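You operate a simulated robot arm through the tools that you are given. There is no shell and no other tool.

You are at the controls of a simulated robot arm. One attempt, no reset.

JOB
Wind discs and belt down to zero, switch them off and stop the line.
Fine: each knob goes to 0 before its switch goes off; press STOP last; the fan switch stays on.
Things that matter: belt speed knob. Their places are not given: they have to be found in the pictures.

Only the result counts: the job must be done as asked and must still hold three seconds after the hand-in. Knocking over, shifting, dropping, spilling or breaking anything else fails it.

ROBOT AND FRAMES
A 7-joint arm with a two-finger parallel gripper, fixed in place. Base frame: the origin is at the foot of the arm, x ahead of it, y to its left, z up. Readings come in cm, degrees, newtons and seconds.
With the tool pointing down near the work surface it reaches from about 18 to 62 cm from the base axis. Its first joint turns from -66.0 to 66.0 degrees. Payload 1.57 kg.
The TCP is the grasp point between the finger pads, 3 cm short of the fingertips. In the tool frame z runs along the fingers and y along their closing line. Largest opening 11 cm; finger width 2.4, thickness 1.2; the body of the gripper, 4.8 by 11.2 cm, starts 7.8 cm behind the TCP.
Orientation is that of the tool frame in the base frame, as a unit quaternion [x, y, z, w]. With the fingers straight down and closing along the base's y, the tool's x points along the base's -x, its y along +y and its z along -z.

CONTROLS
- The arm moves only by the tool step_arm. Its argument "commands" is text: rows parted by semicolons, each of 7 numbers parted by spaces: the shift along the base's x, y, z in mm, then the turn, a rotation vector about the base's x, y, z in rad, then the gripper command, from -1 (fully open) to 1 (shut), values between in proportion. In form: tx ty tz ax ay az jaw; .... A call has 1 to 20 rows; each row is the pose to reach, as a shift and turn from the pose commanded when the call began. Each row takes 0.2 s and may step no farther than 5 cm and 8.6 degrees from the row before; otherwise, or with a gripper value out of range, the whole call is refused. Where a pose cannot be reached the arm comes as near as it can. A force on the tool above 40 N (or 10 N above the force at the start of the call, whichever is more), or a blocked arm, ends the call early, and 0.2 s more pass. The fingers move at their own pace (about 10.8 cm/s each) and stop on an object; they squeeze with about 35 N. The grip force told is the motor's: it shows also when the fingers shut on nothing. Time passes only in rows, and 0.2 s behind the last, so rows that repeat a pose let the fingers close. It gives the time, the measured TCP pose, the force on the tool (base axes), the opening and the grip force at its end, in the units of the frame above (readings bear some noise), with the torque about the TCP (base axes, N m) and any sound that the robot's microphone picked up, and new pictures: "views" is both (left out), scene, wrist or none.
- Cameras (640 x 400 px; columns grow to the right, rows downward): "scene" is fixed at [15.94, -40.39, 138.13]; the picture's right is [0.78, -0.62, 0.00], its down [-0.42, -0.52, -0.74] and it looks along [0.46, 0.58, -0.67] (base axes); focal length 353 px, centre (320, 200). "wrist" rides on the gripper at [7, 1.6, -14.1] in the tool frame; the picture's right is [-0.23, 0.97, 0.00], its down [-0.86, -0.20, -0.48] and it looks along [-0.47, -0.11, 0.88] (tool axes); focal length 222 px, centre (320, 200).
- point_at(camera, pixels): for up to 12 pixels [column, row] of the newest picture of that camera ("zoom" is the newest enlarged one), the place [x, y, z] in the base frame of the surface seen there, good to about 0.2 cm, but the place of the scene camera against the robot may be out by one fixed shift of up to 2.5 cm in any direction. The clock stands still meanwhile.
- close_up(camera, box): a new picture of the part [left, top, right, bottom] of that camera's present view, enlarged. The clock stands still meanwhile.
- job_done(): hands the job in; it is judged then, once.

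Open the gripper and draw the arm clear of the work before you hand the job in, unless the task says otherwise.

The tools are called by a JSON object that holds its "name" and its "arguments". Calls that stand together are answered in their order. step_arm: Moves the arm, as the interface text tells. Its arguments: {"type":"object","properties":{"commands":{"type":"string"},"views":{"type":"string","enum":["both","scene","wrist","none"]}},"required":["commands"]} The other tools are called the same way: point_at (camera, pixels) gives the place of the surface under pixels of a picture; close_up (camera, box) takes an enlarged picture of a part of a camera's view; job_done () hands the job in.

At the start:

```text
time_s: 0.0
tool_pos: [43.67, 4.63, 97.48]
orientation: [-0.001, 1.0, 0.0, 0.0]
wrist_force: [-0.3, -0.2, 0.3]
wrist_torque: [0.01, 0.01, -0.01]
opening: 11.01
grip_force: 0.0
```

scene: 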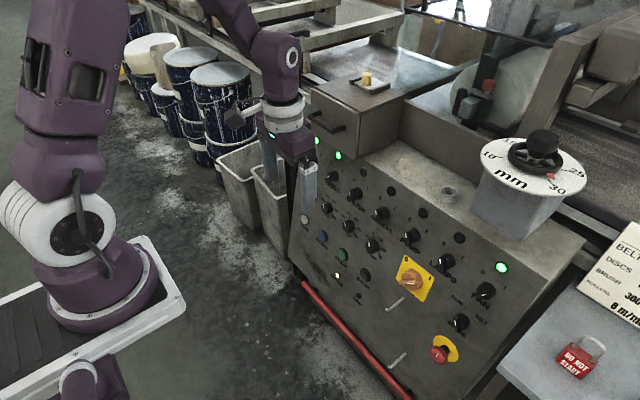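
wrist: 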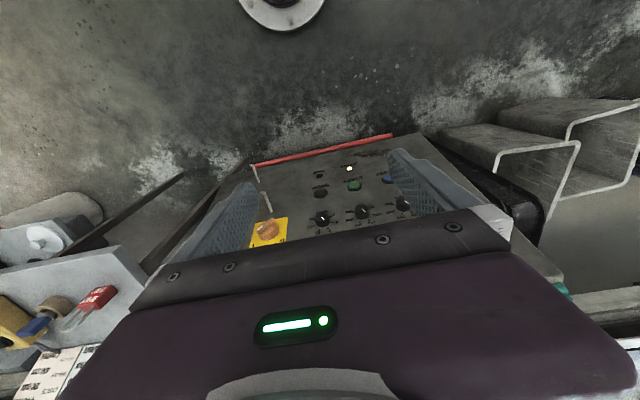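

The scene shows a sloped control panel with many knobs between about (300,140) and (520,370). I take enlarged views of it to read the labels.

{"name": "close_up", "arguments": {"camera": "scene", "box": [290, 130, 410, 205]}}

{"name": "close_up", "arguments": {"camera": "scene", "box": [390, 195, 518, 275]}}

{"name": "close_up", "arguments": {"camera": "scene", "box": [290, 195, 402, 265]}}

{"name": "close_up", "arguments": {"camera": "scene", "box": [290, 240, 418, 320]}}

{"name": "close_up", "arguments": {"camera": "scene", "box": [380, 280, 540, 380]}}

{"name": "close_up", "arguments": {"camera": "scene", "box": [540, 210, 640, 390]}}

{"name": "close_up", "arguments": {"camera": "wrist", "box": [230, 130, 440, 260]}}

```text
5.33 times, centred on (350, 168) of scene
```

zoom: 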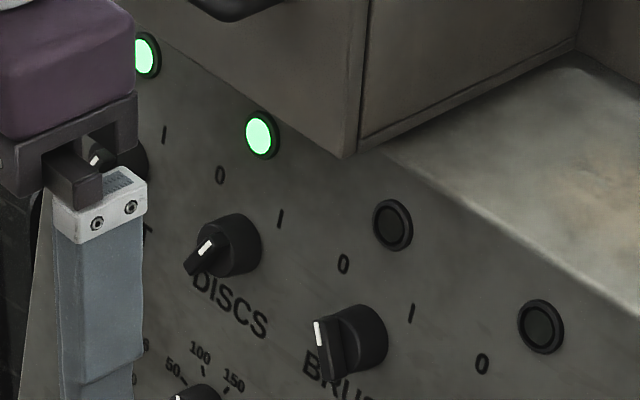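

```text
5.00 times, centred on (454, 235) of scene
```

zoom: 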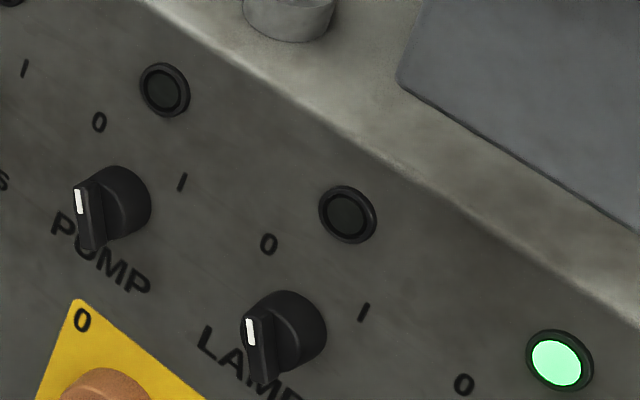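

```text
5.71 times, centred on (346, 230) of scene
```

zoom: 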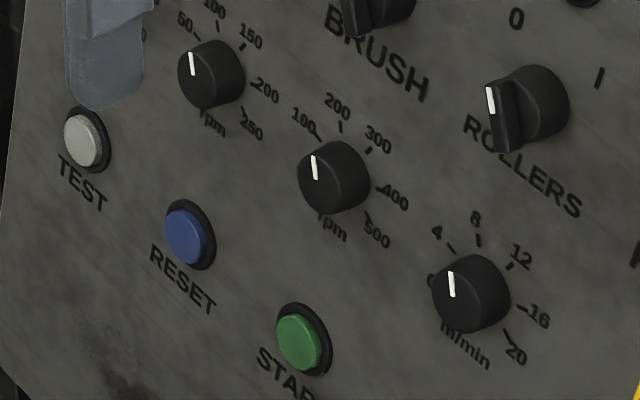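

```text
5.00 times, centred on (354, 280) of scene
```

zoom: 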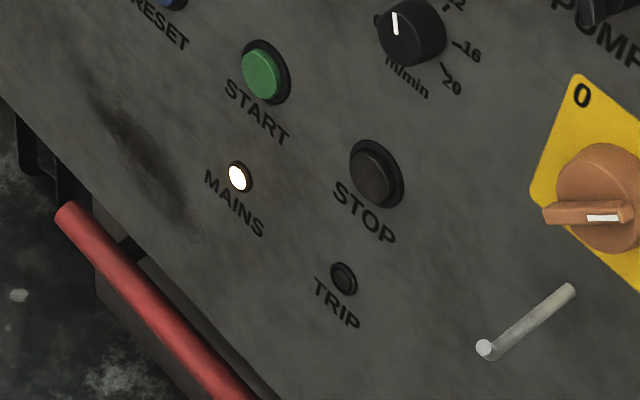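

```text
4.00 times, centred on (460, 330) of scene
```

zoom: 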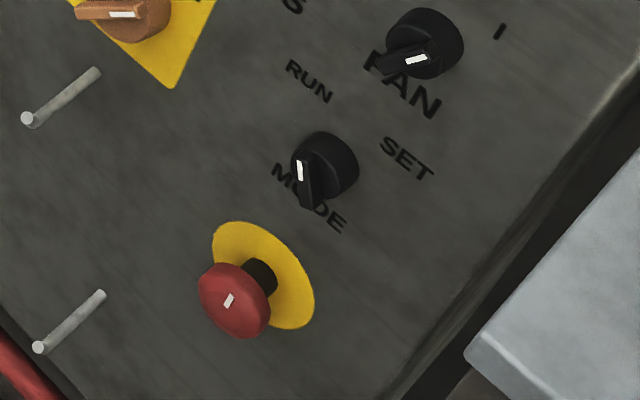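

```text
2.22 times, centred on (590, 300) of scene
```

zoom: 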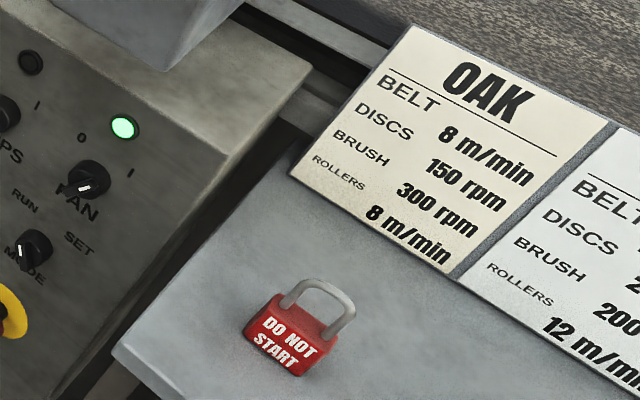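

```text
3.05 times, centred on (335, 195) of wrist
```

zoom: 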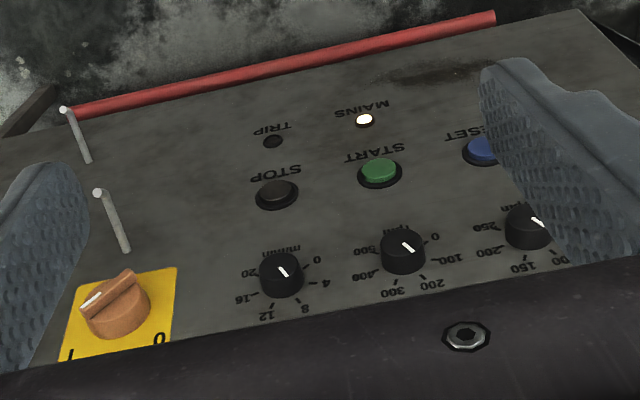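

The BELT switch and its knob hide behind the gripper near (305,170). I sample panel points to get its plane, without moving yet.

{"name": "point_at", "arguments": {"camera": "scene", "pixels": [[318, 141], [338, 155], [332, 176], [354, 193], [327, 208], [349, 226], [372, 246], [364, 274], [342, 255], [310, 270], [420, 320], [490, 250]]}}

{"name": "point_at", "arguments": {"camera": "scene", "pixels": [[485, 291], [501, 267], [459, 322], [438, 353], [412, 280], [370, 80], [328, 122], [400, 130], [300, 300], [440, 380], [580, 240], [450, 190]]}}

{"name": "point_at", "arguments": {"camera": "wrist", "pixels": [[322, 217], [362, 211], [402, 203], [321, 192], [355, 185], [388, 178], [320, 175], [349, 168], [270, 230], [300, 170], [390, 140], [255, 175]]}}

```text
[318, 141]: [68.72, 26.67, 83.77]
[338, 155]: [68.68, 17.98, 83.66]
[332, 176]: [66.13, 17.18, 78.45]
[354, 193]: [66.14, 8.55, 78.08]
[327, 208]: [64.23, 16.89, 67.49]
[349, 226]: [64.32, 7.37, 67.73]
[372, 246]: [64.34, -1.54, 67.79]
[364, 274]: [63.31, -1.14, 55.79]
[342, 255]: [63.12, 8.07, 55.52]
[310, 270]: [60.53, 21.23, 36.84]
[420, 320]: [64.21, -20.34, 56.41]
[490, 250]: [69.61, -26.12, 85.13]
```

```text
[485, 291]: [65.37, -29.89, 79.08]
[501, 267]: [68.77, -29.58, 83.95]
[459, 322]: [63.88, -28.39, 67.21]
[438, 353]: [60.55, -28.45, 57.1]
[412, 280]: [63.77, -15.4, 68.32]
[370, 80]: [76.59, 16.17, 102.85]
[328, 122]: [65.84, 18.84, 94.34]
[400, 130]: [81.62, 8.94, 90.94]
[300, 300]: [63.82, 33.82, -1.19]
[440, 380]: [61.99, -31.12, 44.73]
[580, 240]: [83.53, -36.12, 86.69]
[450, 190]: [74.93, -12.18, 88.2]
```

```text
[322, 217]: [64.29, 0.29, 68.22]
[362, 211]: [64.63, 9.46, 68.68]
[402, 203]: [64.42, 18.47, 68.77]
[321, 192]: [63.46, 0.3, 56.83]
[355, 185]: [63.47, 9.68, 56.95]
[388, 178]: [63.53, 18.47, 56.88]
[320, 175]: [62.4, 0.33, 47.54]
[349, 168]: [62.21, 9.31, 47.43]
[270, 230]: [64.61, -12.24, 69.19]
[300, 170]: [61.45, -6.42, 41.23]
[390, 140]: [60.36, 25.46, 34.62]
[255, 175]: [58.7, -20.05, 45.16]
```

The wrist points show the panel plane running from (60.4, z 34.6) to about (69, z 85). It is nearly vertical and leans back about 10°, so I turn the tool to face it (−80° about y), drawing back slightly and lowering.

{"name": "step_arm", "arguments": {"commands": "0 10 -10 0 -0.139 0 -1; 0 20 -20 0 -0.278 0 -1; 0 30 -30 0 -0.417 0 -1; 0 40 -40 0 -0.556 0 -1; 0 50 -55 0 -0.695 0 -1; 0 60 -70 0 -0.834 0 -1; 0 70 -90 0 -0.973 0 -1; 0 80 -110 0 -1.112 0 -1; 0 90 -130 0 -1.251 0 -1; 0 100 -150 0 -1.393 0 -1"}}

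```text
time_s: 2.2
tool_pos: [43.74, 14.19, 82.36]
orientation: [0.0, 0.766, 0.0, 0.643]
wrist_force: [-0.7, -0.6, -0.3]
wrist_torque: [0.04, -0.05, 0.02]
opening: 11.01
grip_force: 0.0
out of reach, approached as far as the arm can: row 5, 6, 7
```

scene: 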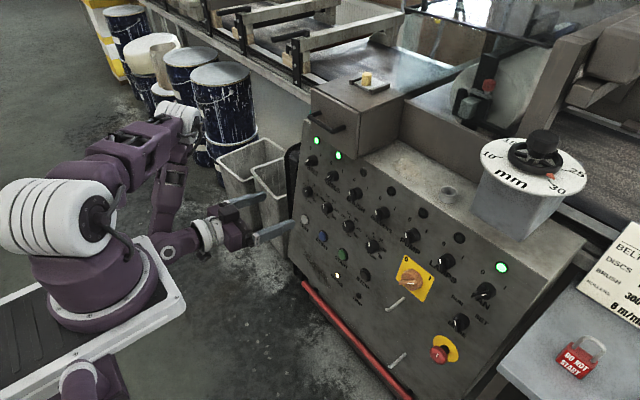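
wrist: 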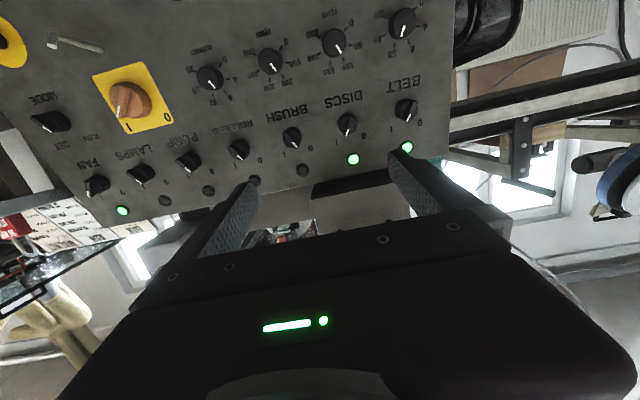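

Now the wrist view shows BELT and DISCS switches (405,110), (347,123) and four knobs (402,22), (333,42), (270,60), (209,77). I enlarge these.

{"name": "close_up", "arguments": {"camera": "wrist", "box": [300, 0, 460, 100]}}

{"name": "close_up", "arguments": {"camera": "wrist", "box": [300, 75, 460, 175]}}

{"name": "close_up", "arguments": {"camera": "scene", "box": [294, 130, 374, 180]}}

{"name": "close_up", "arguments": {"camera": "scene", "box": [290, 170, 370, 220]}}

{"name": "point_at", "arguments": {"camera": "wrist", "pixels": [[402, 22], [333, 42], [270, 60], [209, 77], [405, 110], [347, 123], [407, 147], [353, 159], [370, 80], [250, 100], [400, 60], [60, 77]]}}

```text
4.00 times, centred on (380, 50) of wrist
```

zoom: 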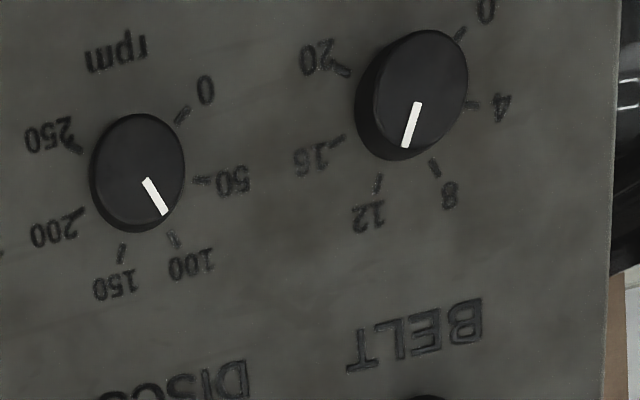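

```text
4.00 times, centred on (380, 125) of wrist
```

zoom: 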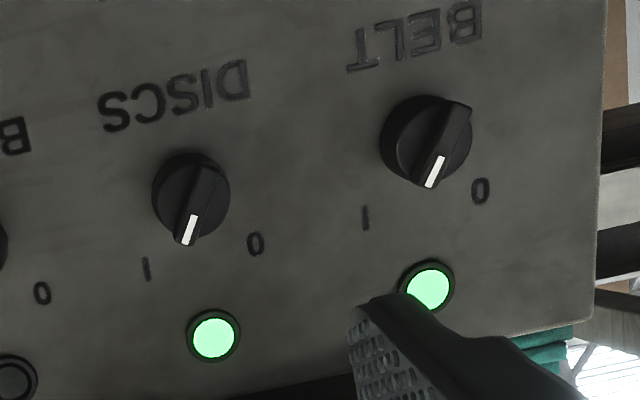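

```text
8.00 times, centred on (334, 155) of scene
```

zoom: 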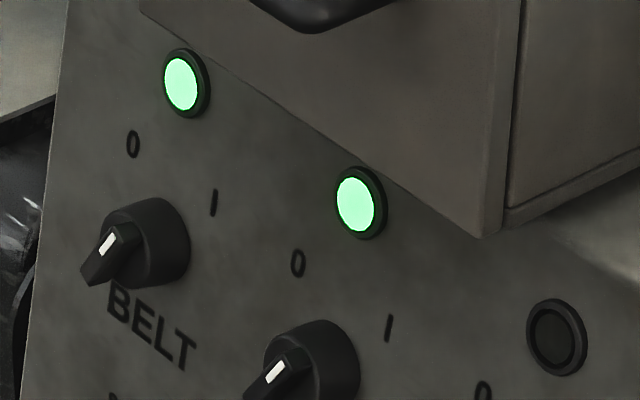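

```text
8.00 times, centred on (330, 195) of scene
```

zoom: 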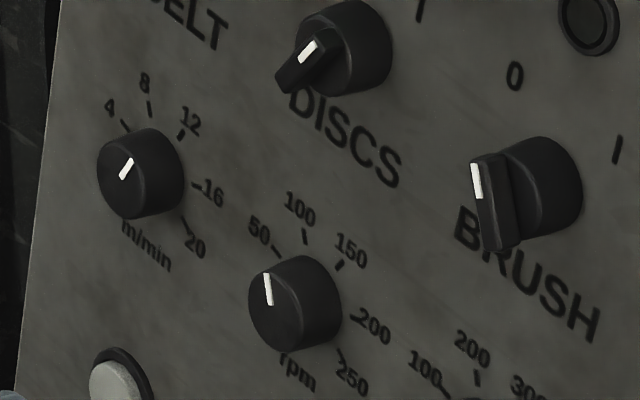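

```text
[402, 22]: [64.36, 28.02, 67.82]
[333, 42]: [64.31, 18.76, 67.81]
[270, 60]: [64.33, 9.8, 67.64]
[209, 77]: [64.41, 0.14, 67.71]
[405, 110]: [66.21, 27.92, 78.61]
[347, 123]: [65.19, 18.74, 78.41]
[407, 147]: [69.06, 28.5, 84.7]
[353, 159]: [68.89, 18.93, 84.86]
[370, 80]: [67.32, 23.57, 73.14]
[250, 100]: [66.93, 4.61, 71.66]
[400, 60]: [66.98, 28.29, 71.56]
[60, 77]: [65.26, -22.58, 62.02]
```

Belt knob reads about 11 m/min and Discs knob about 100 rpm; both switches point to I. I measure the switch bars and pointer ends in a fresh wrist zoom.

{"name": "close_up", "arguments": {"camera": "wrist", "box": [300, 75, 460, 175]}}

{"name": "point_at", "arguments": {"camera": "zoom", "pixels": [[428, 185], [443, 157], [460, 115], [400, 145], [480, 190], [365, 218], [183, 240], [195, 215], [208, 172], [255, 243], [146, 270], [175, 190]]}}

{"name": "close_up", "arguments": {"camera": "wrist", "box": [170, 90, 330, 190]}}

```text
4.00 times, centred on (380, 125) of wrist
```

zoom: 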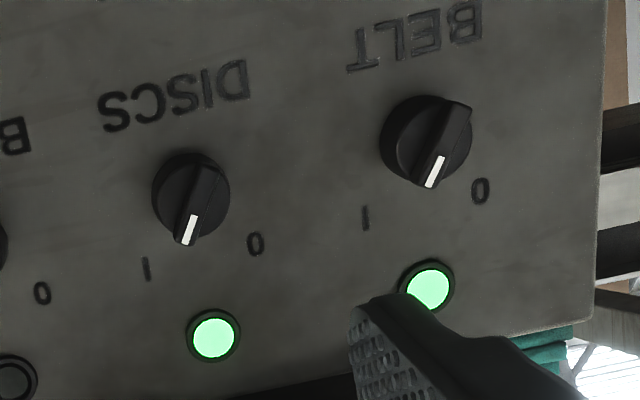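

```text
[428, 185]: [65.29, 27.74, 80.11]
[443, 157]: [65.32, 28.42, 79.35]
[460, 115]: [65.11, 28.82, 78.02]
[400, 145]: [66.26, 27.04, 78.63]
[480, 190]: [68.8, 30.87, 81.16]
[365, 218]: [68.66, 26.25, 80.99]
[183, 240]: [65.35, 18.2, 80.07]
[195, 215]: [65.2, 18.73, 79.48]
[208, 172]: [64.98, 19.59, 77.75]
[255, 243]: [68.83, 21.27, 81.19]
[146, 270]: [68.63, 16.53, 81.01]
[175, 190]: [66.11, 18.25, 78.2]
```

```text
4.00 times, centred on (250, 140) of wrist
```

zoom: 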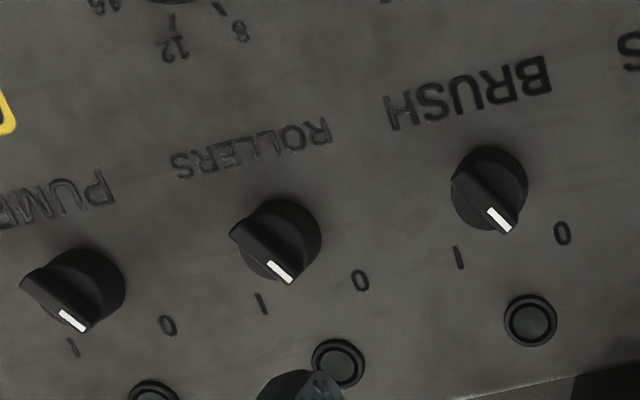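

The switch bars lean about 30° to the right (I), axis at y≈28.3 (belt) and 18.9 (discs), and OFF is the mirror position. Before approaching the belt knob I check the height of the bins at (240,170) and other objects near the left side.

{"name": "point_at", "arguments": {"camera": "scene", "pixels": [[222, 155], [268, 140], [256, 180], [285, 160], [293, 150], [290, 200], [330, 117], [318, 112], [345, 128], [270, 60], [310, 90], [250, 215]]}}

{"name": "close_up", "arguments": {"camera": "scene", "box": [120, 80, 440, 280]}}

```text
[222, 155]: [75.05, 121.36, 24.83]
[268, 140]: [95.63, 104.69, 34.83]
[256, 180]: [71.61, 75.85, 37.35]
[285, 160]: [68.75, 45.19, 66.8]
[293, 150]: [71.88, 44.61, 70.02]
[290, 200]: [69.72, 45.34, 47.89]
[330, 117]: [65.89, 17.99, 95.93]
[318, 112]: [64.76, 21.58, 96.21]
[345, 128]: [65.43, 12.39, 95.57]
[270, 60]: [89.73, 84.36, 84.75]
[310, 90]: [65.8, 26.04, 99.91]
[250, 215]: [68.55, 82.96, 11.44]
```

```text
2.00 times, centred on (280, 180) of scene
```

zoom: 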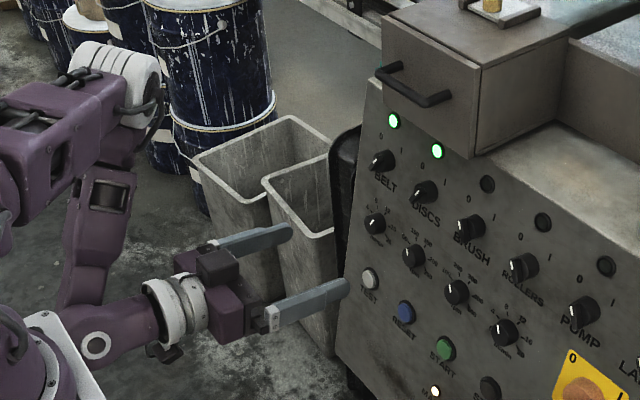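

The path is clear, so I narrow the gripper to about 5 cm and move in front of the belt knob face (64.4, 28.3, 67.8). I stop about 4 cm short, pre-rolled +75° about the approach axis so I have turning range.

{"name": "step_arm", "arguments": {"commands": "13.8 13.7 -13.4 0.1289 0 -0.0232 0.1; 27.6 27.3 -26.9 0.2578 0 -0.0464 0.1; 41.4 41 -40.3 0.3867 0 -0.0696 0.1; 55.2 54.7 -53.8 0.5156 0 -0.0928 0.1; 69 68.3 -67.2 0.6445 0 -0.116 0.1; 82.8 82 -80.6 0.7734 0 -0.1392 0.1; 96.6 95.7 -94 0.9023 0 -0.1624 0.1; 110.4 109.4 -107.5 1.0312 0 -0.1856 0.1; 124.2 123 -121 1.1601 0 -0.2088 0.1; 138 136.7 -134.4 1.289 0 -0.232 0.1; 138 136.7 -134.4 1.289 0 -0.232 0.1"}}

```text
time_s: 4.6
tool_pos: [57.6, 28.32, 68.96]
orientation: [0.469, 0.608, 0.391, 0.507]
wrist_force: [0.2, 0.4, -0.2]
wrist_torque: [-0.01, 0.01, -0.02]
opening: 4.96
grip_force: 0.0
```

scene: 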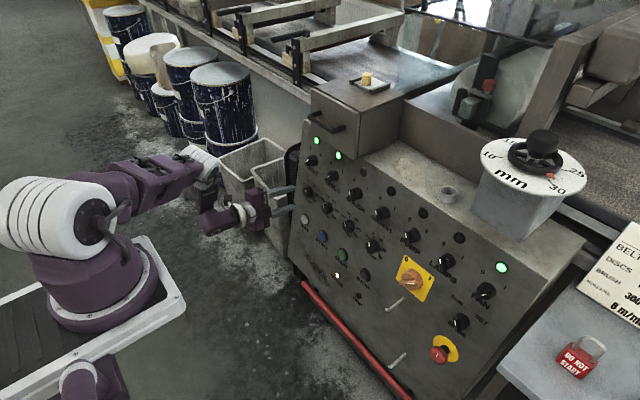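
wrist: 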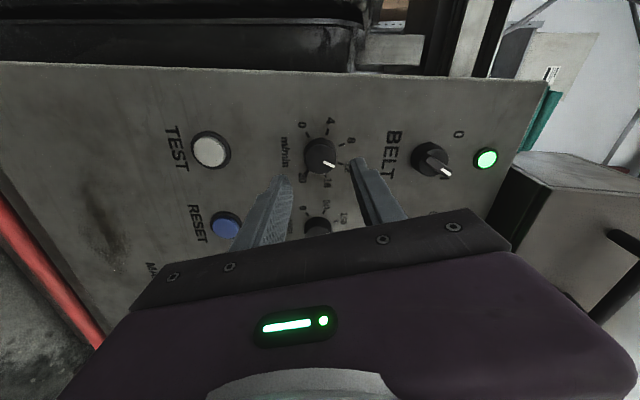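

The arm reached (57.6, 28.3, 69.0) with the roll. I check where the knob face at about (320,155) lies relative to the finger axis.

{"name": "close_up", "arguments": {"camera": "wrist", "box": [260, 100, 420, 200]}}

{"name": "point_at", "arguments": {"camera": "wrist", "pixels": [[320, 155], [308, 157], [332, 155], [320, 145], [322, 168], [275, 140], [380, 120]]}}

```text
4.00 times, centred on (340, 150) of wrist
```

zoom: 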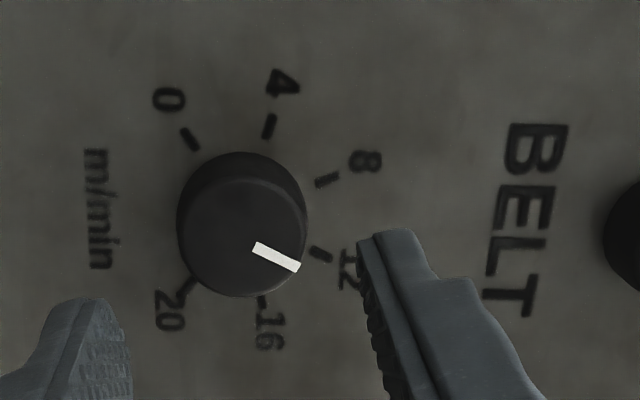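

```text
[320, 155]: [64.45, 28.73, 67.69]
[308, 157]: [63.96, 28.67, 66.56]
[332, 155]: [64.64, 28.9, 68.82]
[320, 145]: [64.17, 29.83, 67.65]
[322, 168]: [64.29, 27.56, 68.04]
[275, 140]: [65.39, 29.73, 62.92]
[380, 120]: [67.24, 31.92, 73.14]
```

The knob centre reads (64.4, 28.4, 67.75), diameter about 2.9 cm, right on the approach axis. I advance 5.3 cm along it and close.

{"name": "step_arm", "arguments": {"commands": "15 1 -2.7 0 0 0 0.1; 30 1 -5.4 0 0 0 0.1; 42 1 -7.6 0 0 0 0.1; 52.6 1 -9.5 0 0 0 0.1; 52.6 1 -9.5 0 0 0 0.1; 52.6 1 -9.5 0 0 0 0.6; 52.6 1 -9.5 0 0 0 1; 52.6 1 -9.5 0 0 0 1"}}

```text
time_s: 6.4
tool_pos: [62.77, 28.31, 67.96]
orientation: [0.467, 0.609, 0.391, 0.509]
wrist_force: [3.4, 3.0, 3.8]
wrist_torque: [0.0, -0.16, 0.0]
opening: 3.3
grip_force: 41.2
```

scene: 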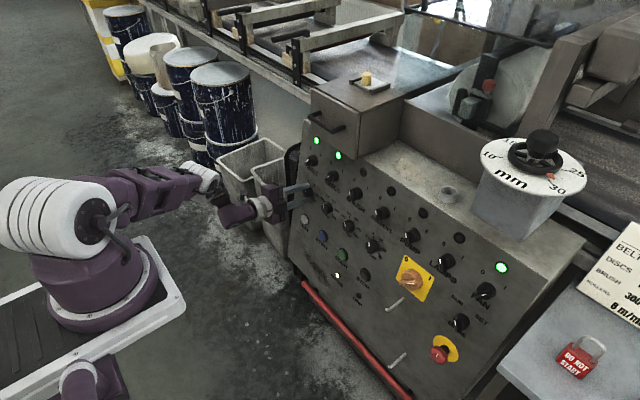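
wrist: 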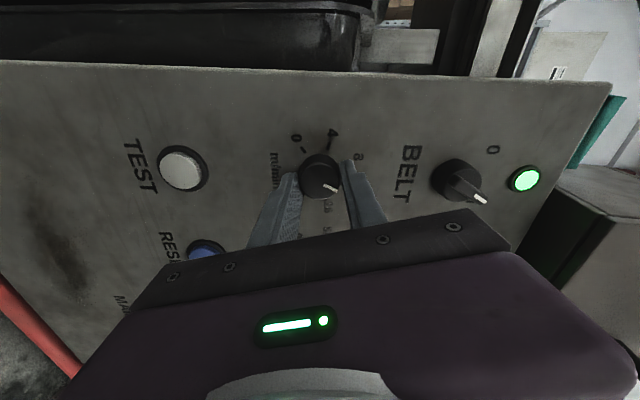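

The fingers hold the knob (opening 3.3 cm, 41 N, small forces). I turn it counter-clockwise 72° first and check that it follows.

{"name": "step_arm", "arguments": {"commands": "0 0 0 -0.1238 0 0.0223 1; 0 0 0 -0.2476 0 0.0446 1; 0 0 0 -0.3714 0 0.0668 1; 0 0 0 -0.4952 0 0.0891 1; 0 0 0 -0.619 0 0.1114 1; 0 0 0 -0.7428 0 0.1337 1; 0 0 0 -0.8666 0 0.156 1; 0 0 0 -0.9904 0 0.1782 1; 0 0 0 -1.1142 0 0.2005 1; 0 0 0 -1.238 0 0.2228 1"}}

{"name": "close_up", "arguments": {"camera": "wrist", "box": [240, 100, 400, 200]}}

```text
time_s: 8.6
tool_pos: [62.83, 28.46, 68.15]
orientation: [0.017, 0.766, 0.017, 0.642]
wrist_force: [12.5, 18.2, 13.9]
wrist_torque: [0.13, -0.46, 0.54]
opening: 3.28
grip_force: 41.2
```

scene: 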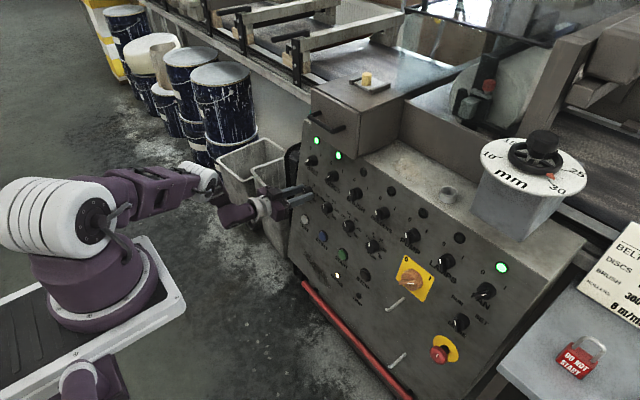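
wrist: 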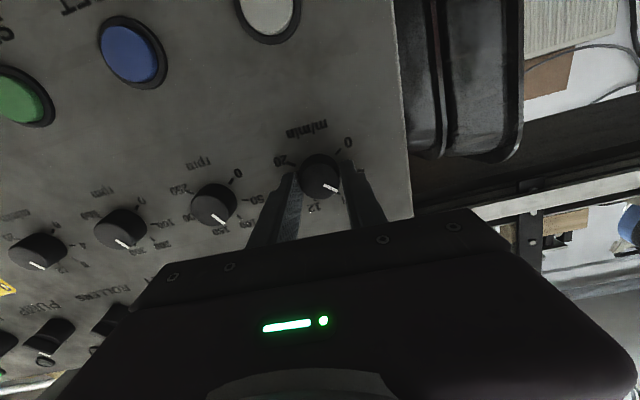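

```text
4.00 times, centred on (320, 150) of wrist
```

zoom: 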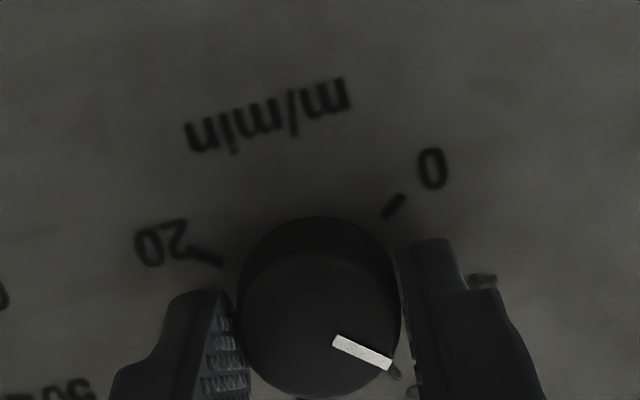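

The knob followed (pointer moved from ~12 to ~7), but side force rose to 26 N from slight misalignment. I release to relax, then regrip.

{"name": "step_arm", "arguments": {"commands": "0 0 0 0 0 0 0.1; 0 0 0 0 0 0 0.1; 0 0 0 0 0 0 0.1", "views": "none"}}

{"name": "close_up", "arguments": {"camera": "wrist", "box": [240, 100, 400, 200]}}

{"name": "step_arm", "arguments": {"commands": "0 0 0 0 0 0 0.6; 0 0 0 0 0 0 1; 0 0 0 0 0 0 1; 0 0 0 0 0 0 1", "views": "none"}}

```text
time_s: 9.4
tool_pos: [62.68, 28.2, 68.02]
orientation: [0.02, 0.767, 0.016, 0.641]
wrist_force: [0.0, -0.2, 0.6]
wrist_torque: [-0.02, 0.04, 0.0]
opening: 4.95
grip_force: 0.1
```

```text
4.00 times, centred on (320, 150) of wrist
```

zoom: 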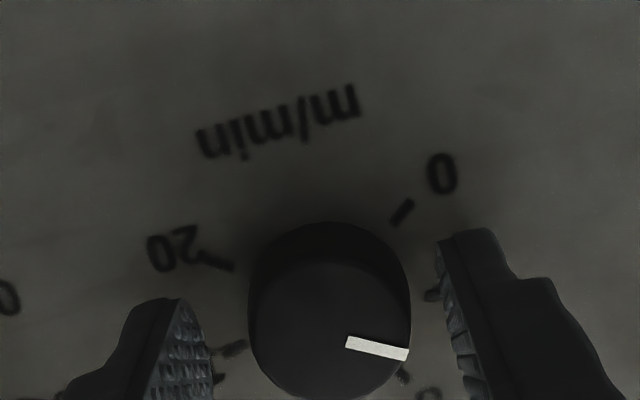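

```text
time_s: 10.4
tool_pos: [62.75, 28.48, 68.12]
orientation: [0.018, 0.767, 0.018, 0.641]
wrist_force: [1.4, 19.7, -3.3]
wrist_torque: [0.15, 0.45, 0.69]
opening: 3.24
grip_force: 40.8
```

Gripping now gives +20 N in y, so the knob axis is about 2.5 mm further to +y. I shift that way to unload, then keep turning 75°.

{"name": "step_arm", "arguments": {"commands": "0 2.5 0 0 0 0 1; 0 2.5 0 -0.1238 0 0.0223 1; 0 2.5 0 -0.2476 0 0.0446 1; 0 2.5 0 -0.3714 0 0.0668 1; 0 2.5 0 -0.4952 0 0.0891 1; 0 2.5 0 -0.619 0 0.1114 1; 0 2.5 0 -0.7428 0 0.1337 1; 0 2.5 0 -0.8666 0 0.156 1; 0 2.5 0 -0.9904 0 0.1782 1; 0 2.5 0 -1.1142 0 0.2005 1; 0 2.5 0 -1.238 0 0.2228 1; 0 2.5 0 -1.238 0 0.2228 1"}}

{"name": "close_up", "arguments": {"camera": "wrist", "box": [240, 100, 400, 200]}}

```text
time_s: 13.0
tool_pos: [62.8, 28.68, 68.13]
orientation: [-0.437, 0.631, -0.363, 0.528]
wrist_force: [-9.5, 4.6, -1.9]
wrist_torque: [0.55, 0.19, 0.0]
opening: 3.28
grip_force: 40.8
```

scene: 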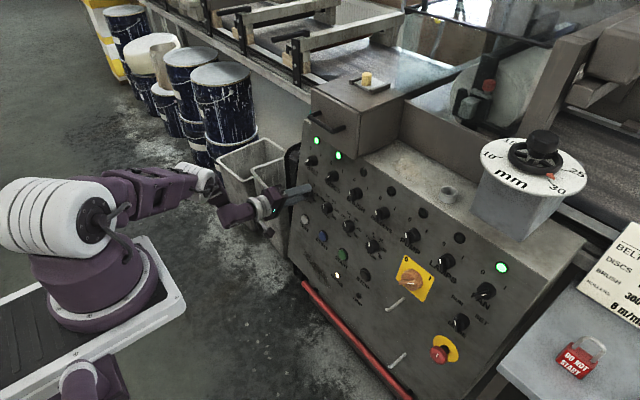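
wrist: 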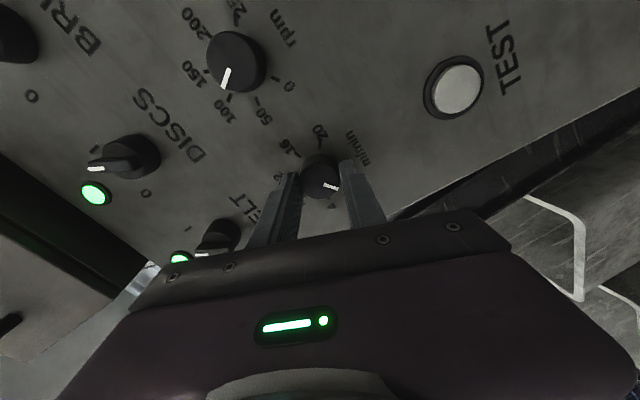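

```text
4.00 times, centred on (320, 150) of wrist
```

zoom: 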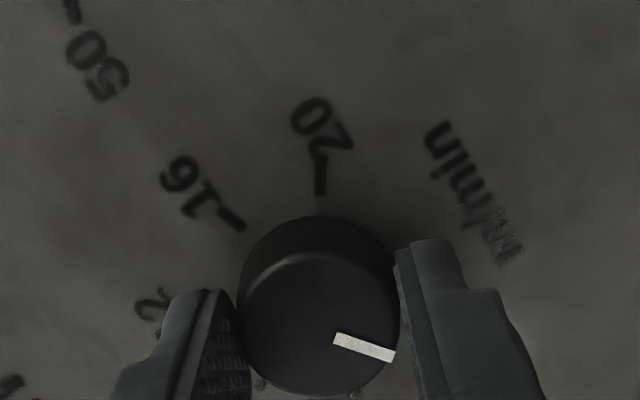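

The knob turned with low force. I open and back off 4.5 cm to read where the pointer stands.

{"name": "step_arm", "arguments": {"commands": "0 0 0 0 0 0 0.1; 0 0 0 0 0 0 0.1; -22 0 4 0 0 0 0.1; -44 0 8 0 0 0 0.1; -60 0 10.8 0 0 0 0.1"}}

{"name": "close_up", "arguments": {"camera": "wrist", "box": [240, 80, 400, 180]}}

{"name": "close_up", "arguments": {"camera": "scene", "box": [280, 170, 360, 220]}}

```text
time_s: 14.2
tool_pos: [56.86, 28.59, 69.11]
orientation: [-0.434, 0.632, -0.364, 0.528]
wrist_force: [0.6, -0.5, 0.6]
wrist_torque: [0.01, 0.04, 0.02]
opening: 4.95
grip_force: 0.1
```

scene: 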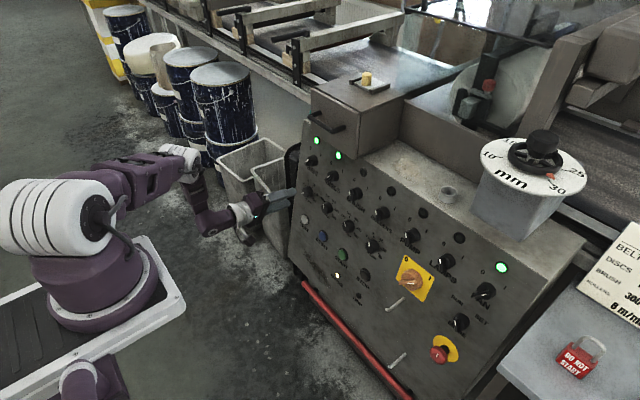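
wrist: 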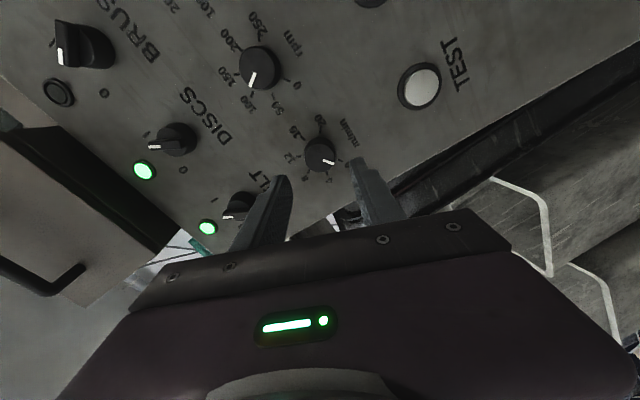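

```text
4.00 times, centred on (320, 130) of wrist
```

zoom: 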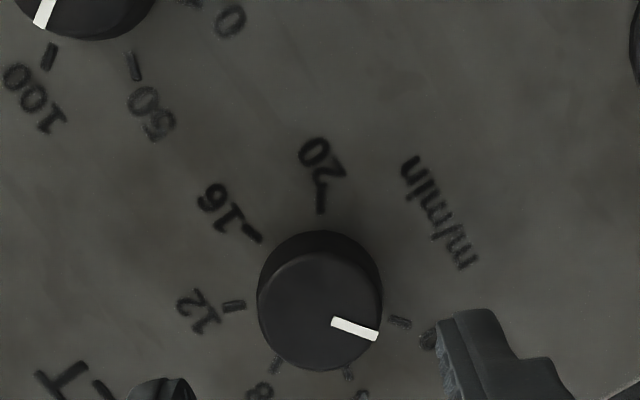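

```text
8.00 times, centred on (320, 195) of scene
```

zoom: 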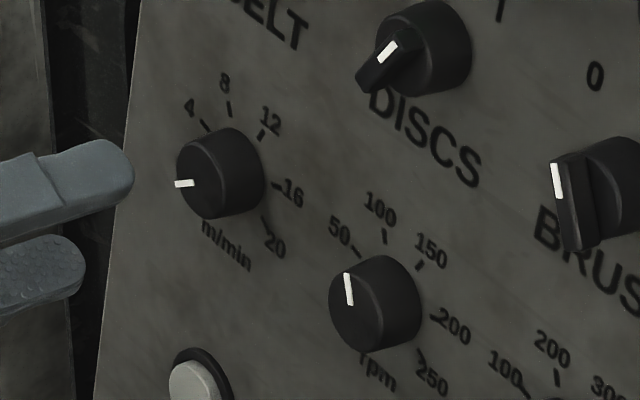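

By projecting the ticks and pointer into the panel plane, the pointer is about 1° from the 0 tick. The turn also ended with 0.54 N·m of resisting torque, which fits the zero stop. Next I move in front of the BELT switch bar (65.2, 28.5, 79), rolled +29° to straddle the bar.

{"name": "step_arm", "arguments": {"commands": "0 0 10 0.1406 0 -0.0253 0.1; 0 0 20 0.2812 0 -0.0506 0.1; 2 0 30 0.4218 0 -0.0759 0.1; 4 0 40 0.5624 0 -0.1012 0.1; 6 0 50 0.703 0 -0.1265 0.1; 8 0 60 0.8436 0 -0.1517 0.1; 10 0 70 0.9842 0 -0.177 0.1; 12 0 80 1.1248 0 -0.2023 0.1; 14 -0.5 90 1.2654 0 -0.2276 0.1; 16 -1 97 1.406 0 -0.2529 0.1; 18 -1.5 103 1.5466 0 -0.2782 0.1; 20.7 -1.5 109.3 1.687 0 -0.3035 0.1; 20.7 -1.5 109.3 1.687 0 -0.3035 0.1"}}

{"name": "close_up", "arguments": {"camera": "wrist", "box": [240, 80, 400, 180]}}

```text
time_s: 17.0
tool_pos: [58.89, 28.5, 79.99]
orientation: [0.194, 0.742, 0.16, 0.621]
wrist_force: [0.8, 0.3, 0.6]
wrist_torque: [-0.02, -0.03, -0.01]
opening: 4.93
grip_force: 0.1
```

scene: 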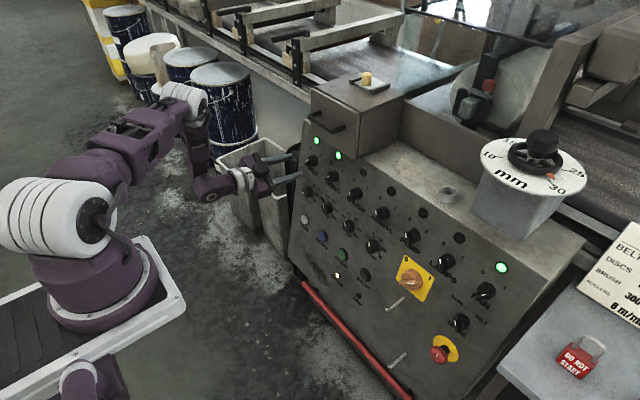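
wrist: 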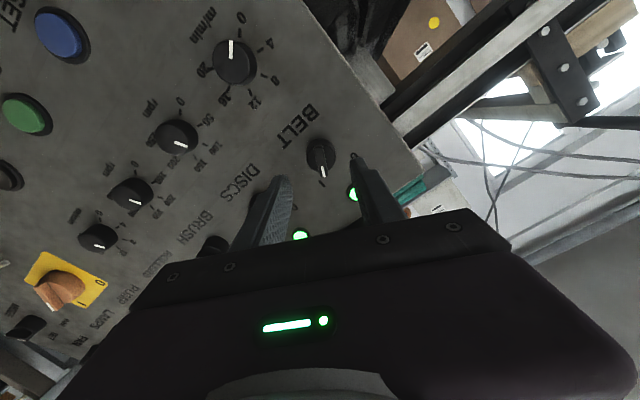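

```text
4.00 times, centred on (320, 130) of wrist
```

zoom: 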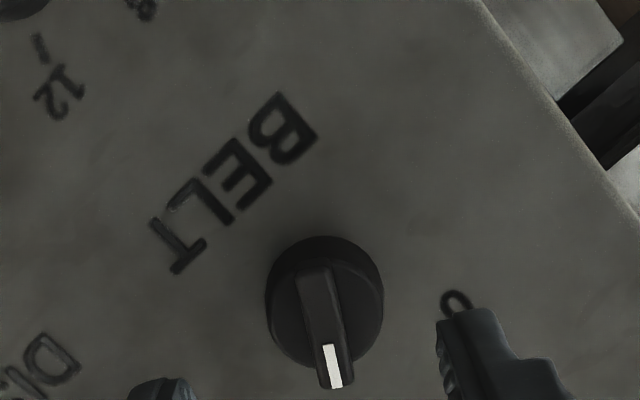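

The bar is centred in the fingers (offset about 1 mm, aligned within 3°). I advance 4.2 cm along the axis and close on it.

{"name": "step_arm", "arguments": {"commands": "14 1 -2.5 0 0 0 0.1; 28 1 -5 0 0 0 0.2; 41.3 1 -7.4 0 0 0 0.3; 41.3 1 -7.4 0 0 0 0.3; 41.3 1 -7.4 0 0 0 0.6; 41.3 1 -7.4 0 0 0 1; 41.3 1 -7.4 0 0 0 1; 41.3 1 -7.4 0 0 0 1"}}

{"name": "close_up", "arguments": {"camera": "wrist", "box": [240, 100, 400, 200]}}

```text
time_s: 18.8
tool_pos: [62.94, 28.59, 79.39]
orientation: [0.192, 0.742, 0.162, 0.621]
wrist_force: [4.1, 2.0, -1.4]
wrist_torque: [0.01, 0.01, 0.05]
opening: 0.9
grip_force: 27.2
```

scene: 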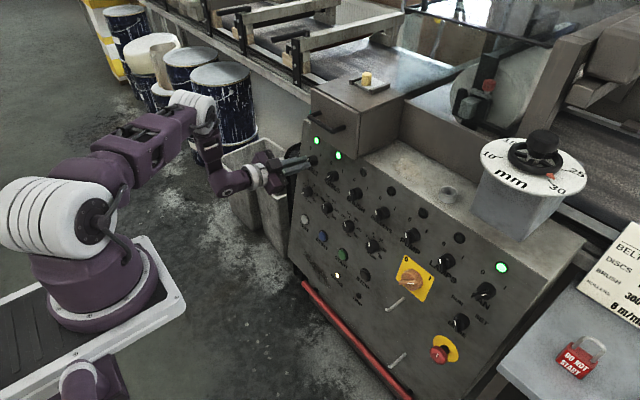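
wrist: 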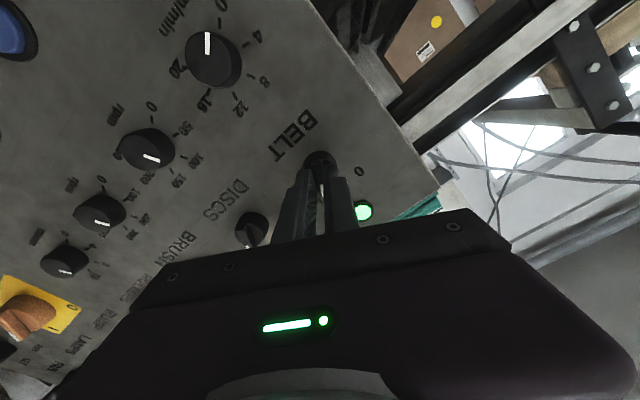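

```text
4.00 times, centred on (320, 150) of wrist
```

zoom: 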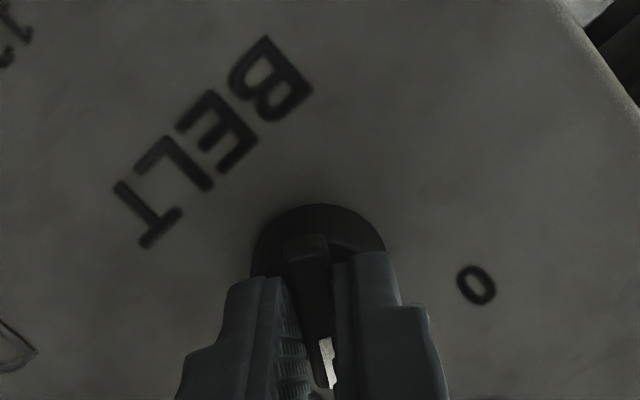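

The bar is gripped (opening 0.9 cm). I turn −62° toward 0 and look for the lamp to go out.

{"name": "step_arm", "arguments": {"commands": "0 0 0 -0.133 0 0.0239 1; 0 0 0 -0.266 0 0.0478 1; 0 0 0 -0.399 0 0.0718 1; 0 0 0 -0.532 0 0.0957 1; 0 0 0 -0.665 0 0.1196 1; 0 0 0 -0.798 0 0.1435 1; 0 0 0 -0.931 0 0.1675 1; 0 0 0 -1.064 0 0.1914 1; 0 0 0 -1.064 0 0.1914 1"}}

{"name": "close_up", "arguments": {"camera": "scene", "box": [290, 120, 386, 180]}}

```text
time_s: 20.8
tool_pos: [62.9, 28.45, 79.32]
orientation: [-0.216, 0.736, -0.182, 0.616]
wrist_force: [0.5, -8.0, 9.6]
wrist_torque: [0.63, 0.22, -0.44]
opening: 0.97
grip_force: 27.6
```

scene: 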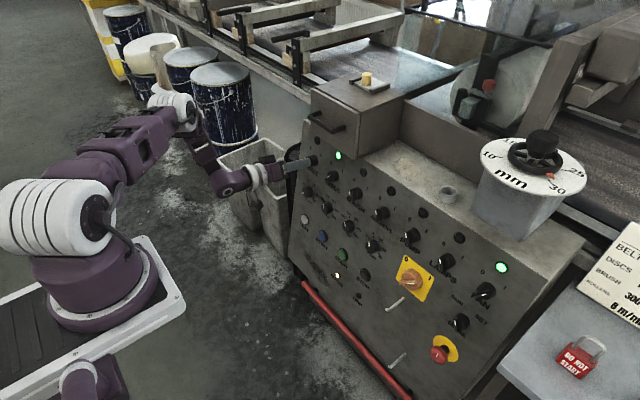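
wrist: 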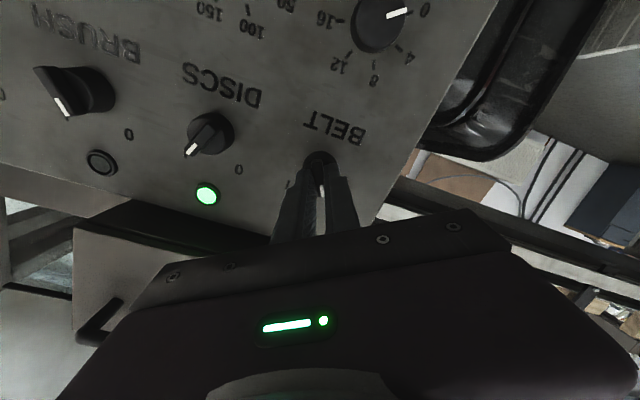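

```text
6.67 times, centred on (338, 150) of scene
```

zoom: 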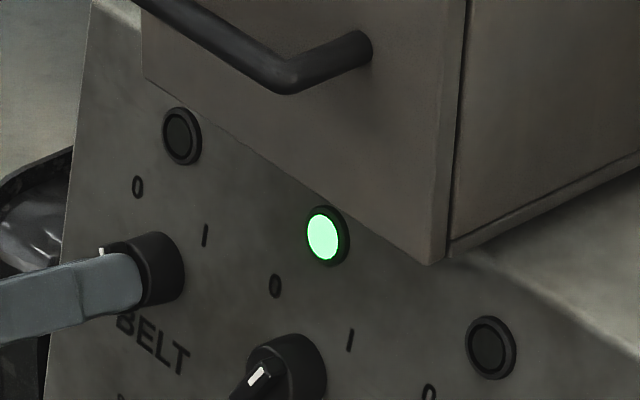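

The BELT lamp is dark now. I check the belt knob pointer at (398,13) once more, and open and back off along the axis.

{"name": "close_up", "arguments": {"camera": "wrist", "box": [320, 0, 448, 80]}}

{"name": "step_arm", "arguments": {"commands": "0 0 0 0 0 0 0.6; 0 0 0 0 0 0 0.1; -20 0 3.6 0 0 0 0.1; -40 0 7.2 0 0 0 0.1; -60 0 10.8 0 0 0 0.1"}}

{"name": "close_up", "arguments": {"camera": "wrist", "box": [240, 60, 432, 180]}}

```text
5.00 times, centred on (384, 40) of wrist
```

zoom: 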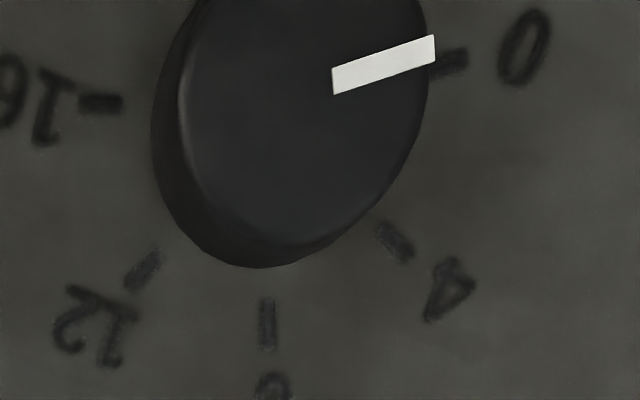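

```text
time_s: 22.0
tool_pos: [56.92, 28.57, 80.46]
orientation: [-0.217, 0.736, -0.182, 0.615]
wrist_force: [0.4, 0.3, -0.1]
wrist_torque: [0.01, 0.0, 0.01]
opening: 4.95
grip_force: 0.0
```

scene: 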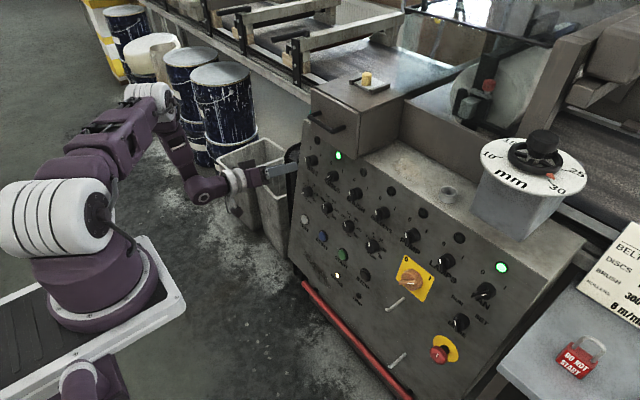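
wrist: 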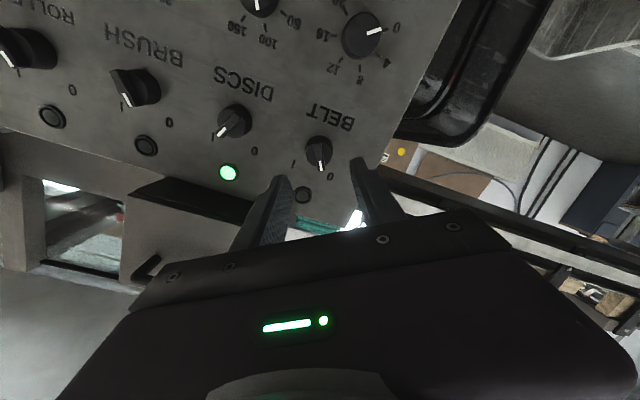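

```text
3.33 times, centred on (336, 120) of wrist
```

zoom: 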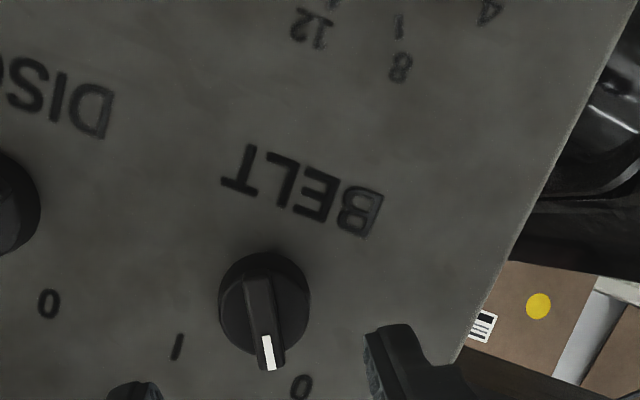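

Belt is at 0 and its knob is at the 0 tick. Now I move in front of the DISCS knob (64.4, ~19.2, 67.8), pre-rolled to +55°.

{"name": "step_arm", "arguments": {"commands": "0 -8.5 -10.4 0.1371 0 -0.0247 0.1; 0 -17 -20.8 0.2742 0 -0.0494 0.1; 0 -25.5 -31 0.4113 0 -0.0741 0.1; 0 -34 -41.5 0.5484 0 -0.0988 0.1; 0 -42.5 -52 0.6855 0 -0.1235 0.1; 2 -51 -62 0.8226 0 -0.1482 0.1; 3 -60 -73 0.9597 0 -0.1729 0.1; 4 -68.5 -83 1.0968 0 -0.1976 0.1; 5 -77 -93.5 1.2339 0 -0.2223 0.1; 6 -85.5 -104 1.371 0 -0.247 0.1; 6 -94 -114 1.508 0 -0.2717 0.1; 6 -94 -114 1.508 0 -0.2717 0.1"}}

{"name": "close_up", "arguments": {"camera": "wrist", "box": [240, 90, 400, 190]}}

```text
time_s: 24.6
tool_pos: [57.57, 19.18, 69.05]
orientation: [0.355, 0.68, 0.295, 0.569]
wrist_force: [-0.2, 0.1, 0.1]
wrist_torque: [-0.03, 0.02, 0.03]
opening: 4.97
grip_force: 0.0
```

scene: 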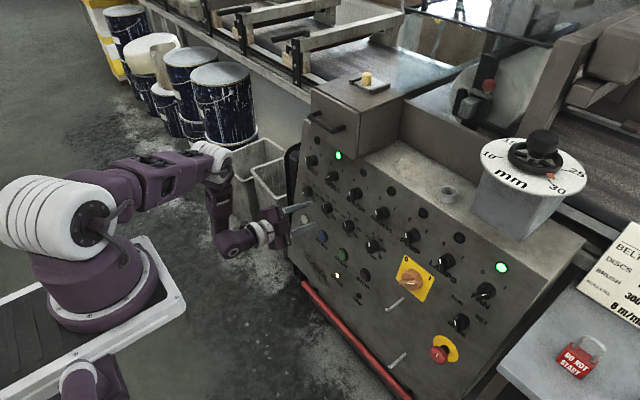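
wrist: 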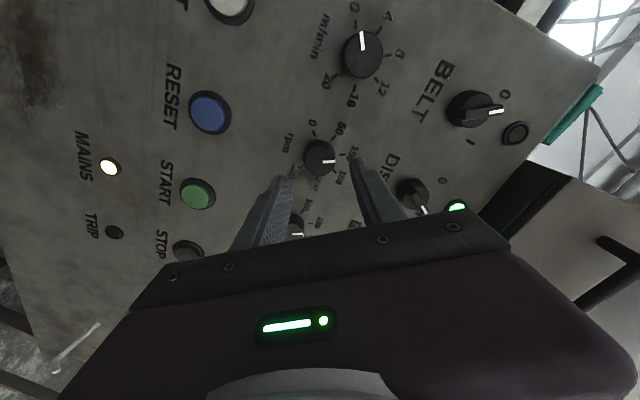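

```text
4.00 times, centred on (320, 140) of wrist
```

zoom: 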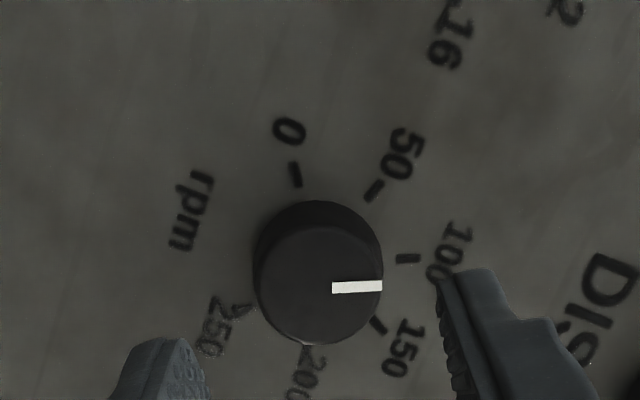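

The DISCS knob is centred on the fingers, and its pointer sits at 100, which works out as 102° from 0. I advance and grip.

{"name": "step_arm", "arguments": {"commands": "15 0 -2.7 0 0 0 0.1; 30 0 -5.4 0 0 0 0.1; 42 0 -7.6 0 0 0 0.1; 52.2 0 -9.4 0 0 0 0.1; 52.2 0 -9.4 0 0 0 0.1; 52.2 0 -9.4 0 0 0 0.6; 52.2 0 -9.4 0 0 0 1; 52.2 0 -9.4 0 0 0 1"}}

```text
time_s: 26.4
tool_pos: [62.83, 19.11, 67.98]
orientation: [0.356, 0.681, 0.295, 0.568]
wrist_force: [5.1, -6.3, -12.9]
wrist_torque: [0.0, 0.51, 0.01]
opening: 3.31
grip_force: 41.2
```

scene: 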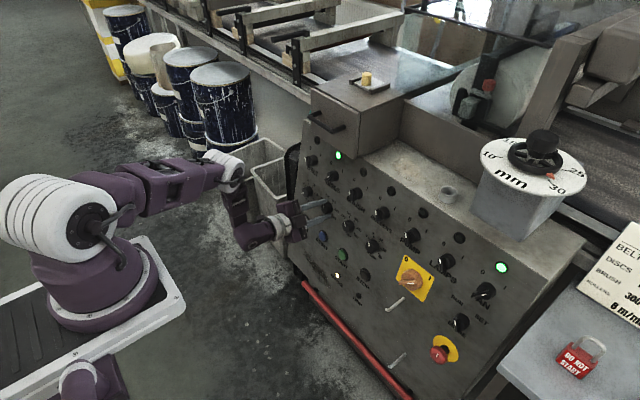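
wrist: 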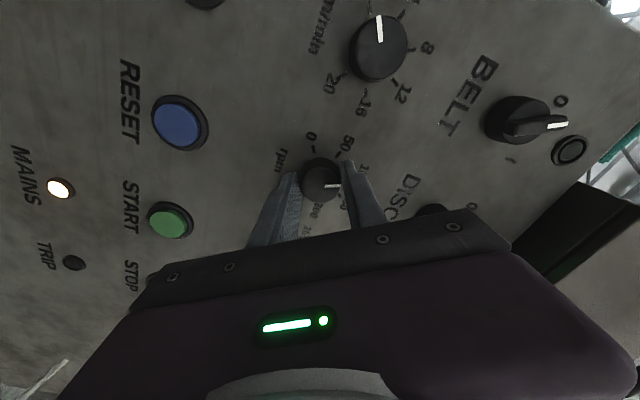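

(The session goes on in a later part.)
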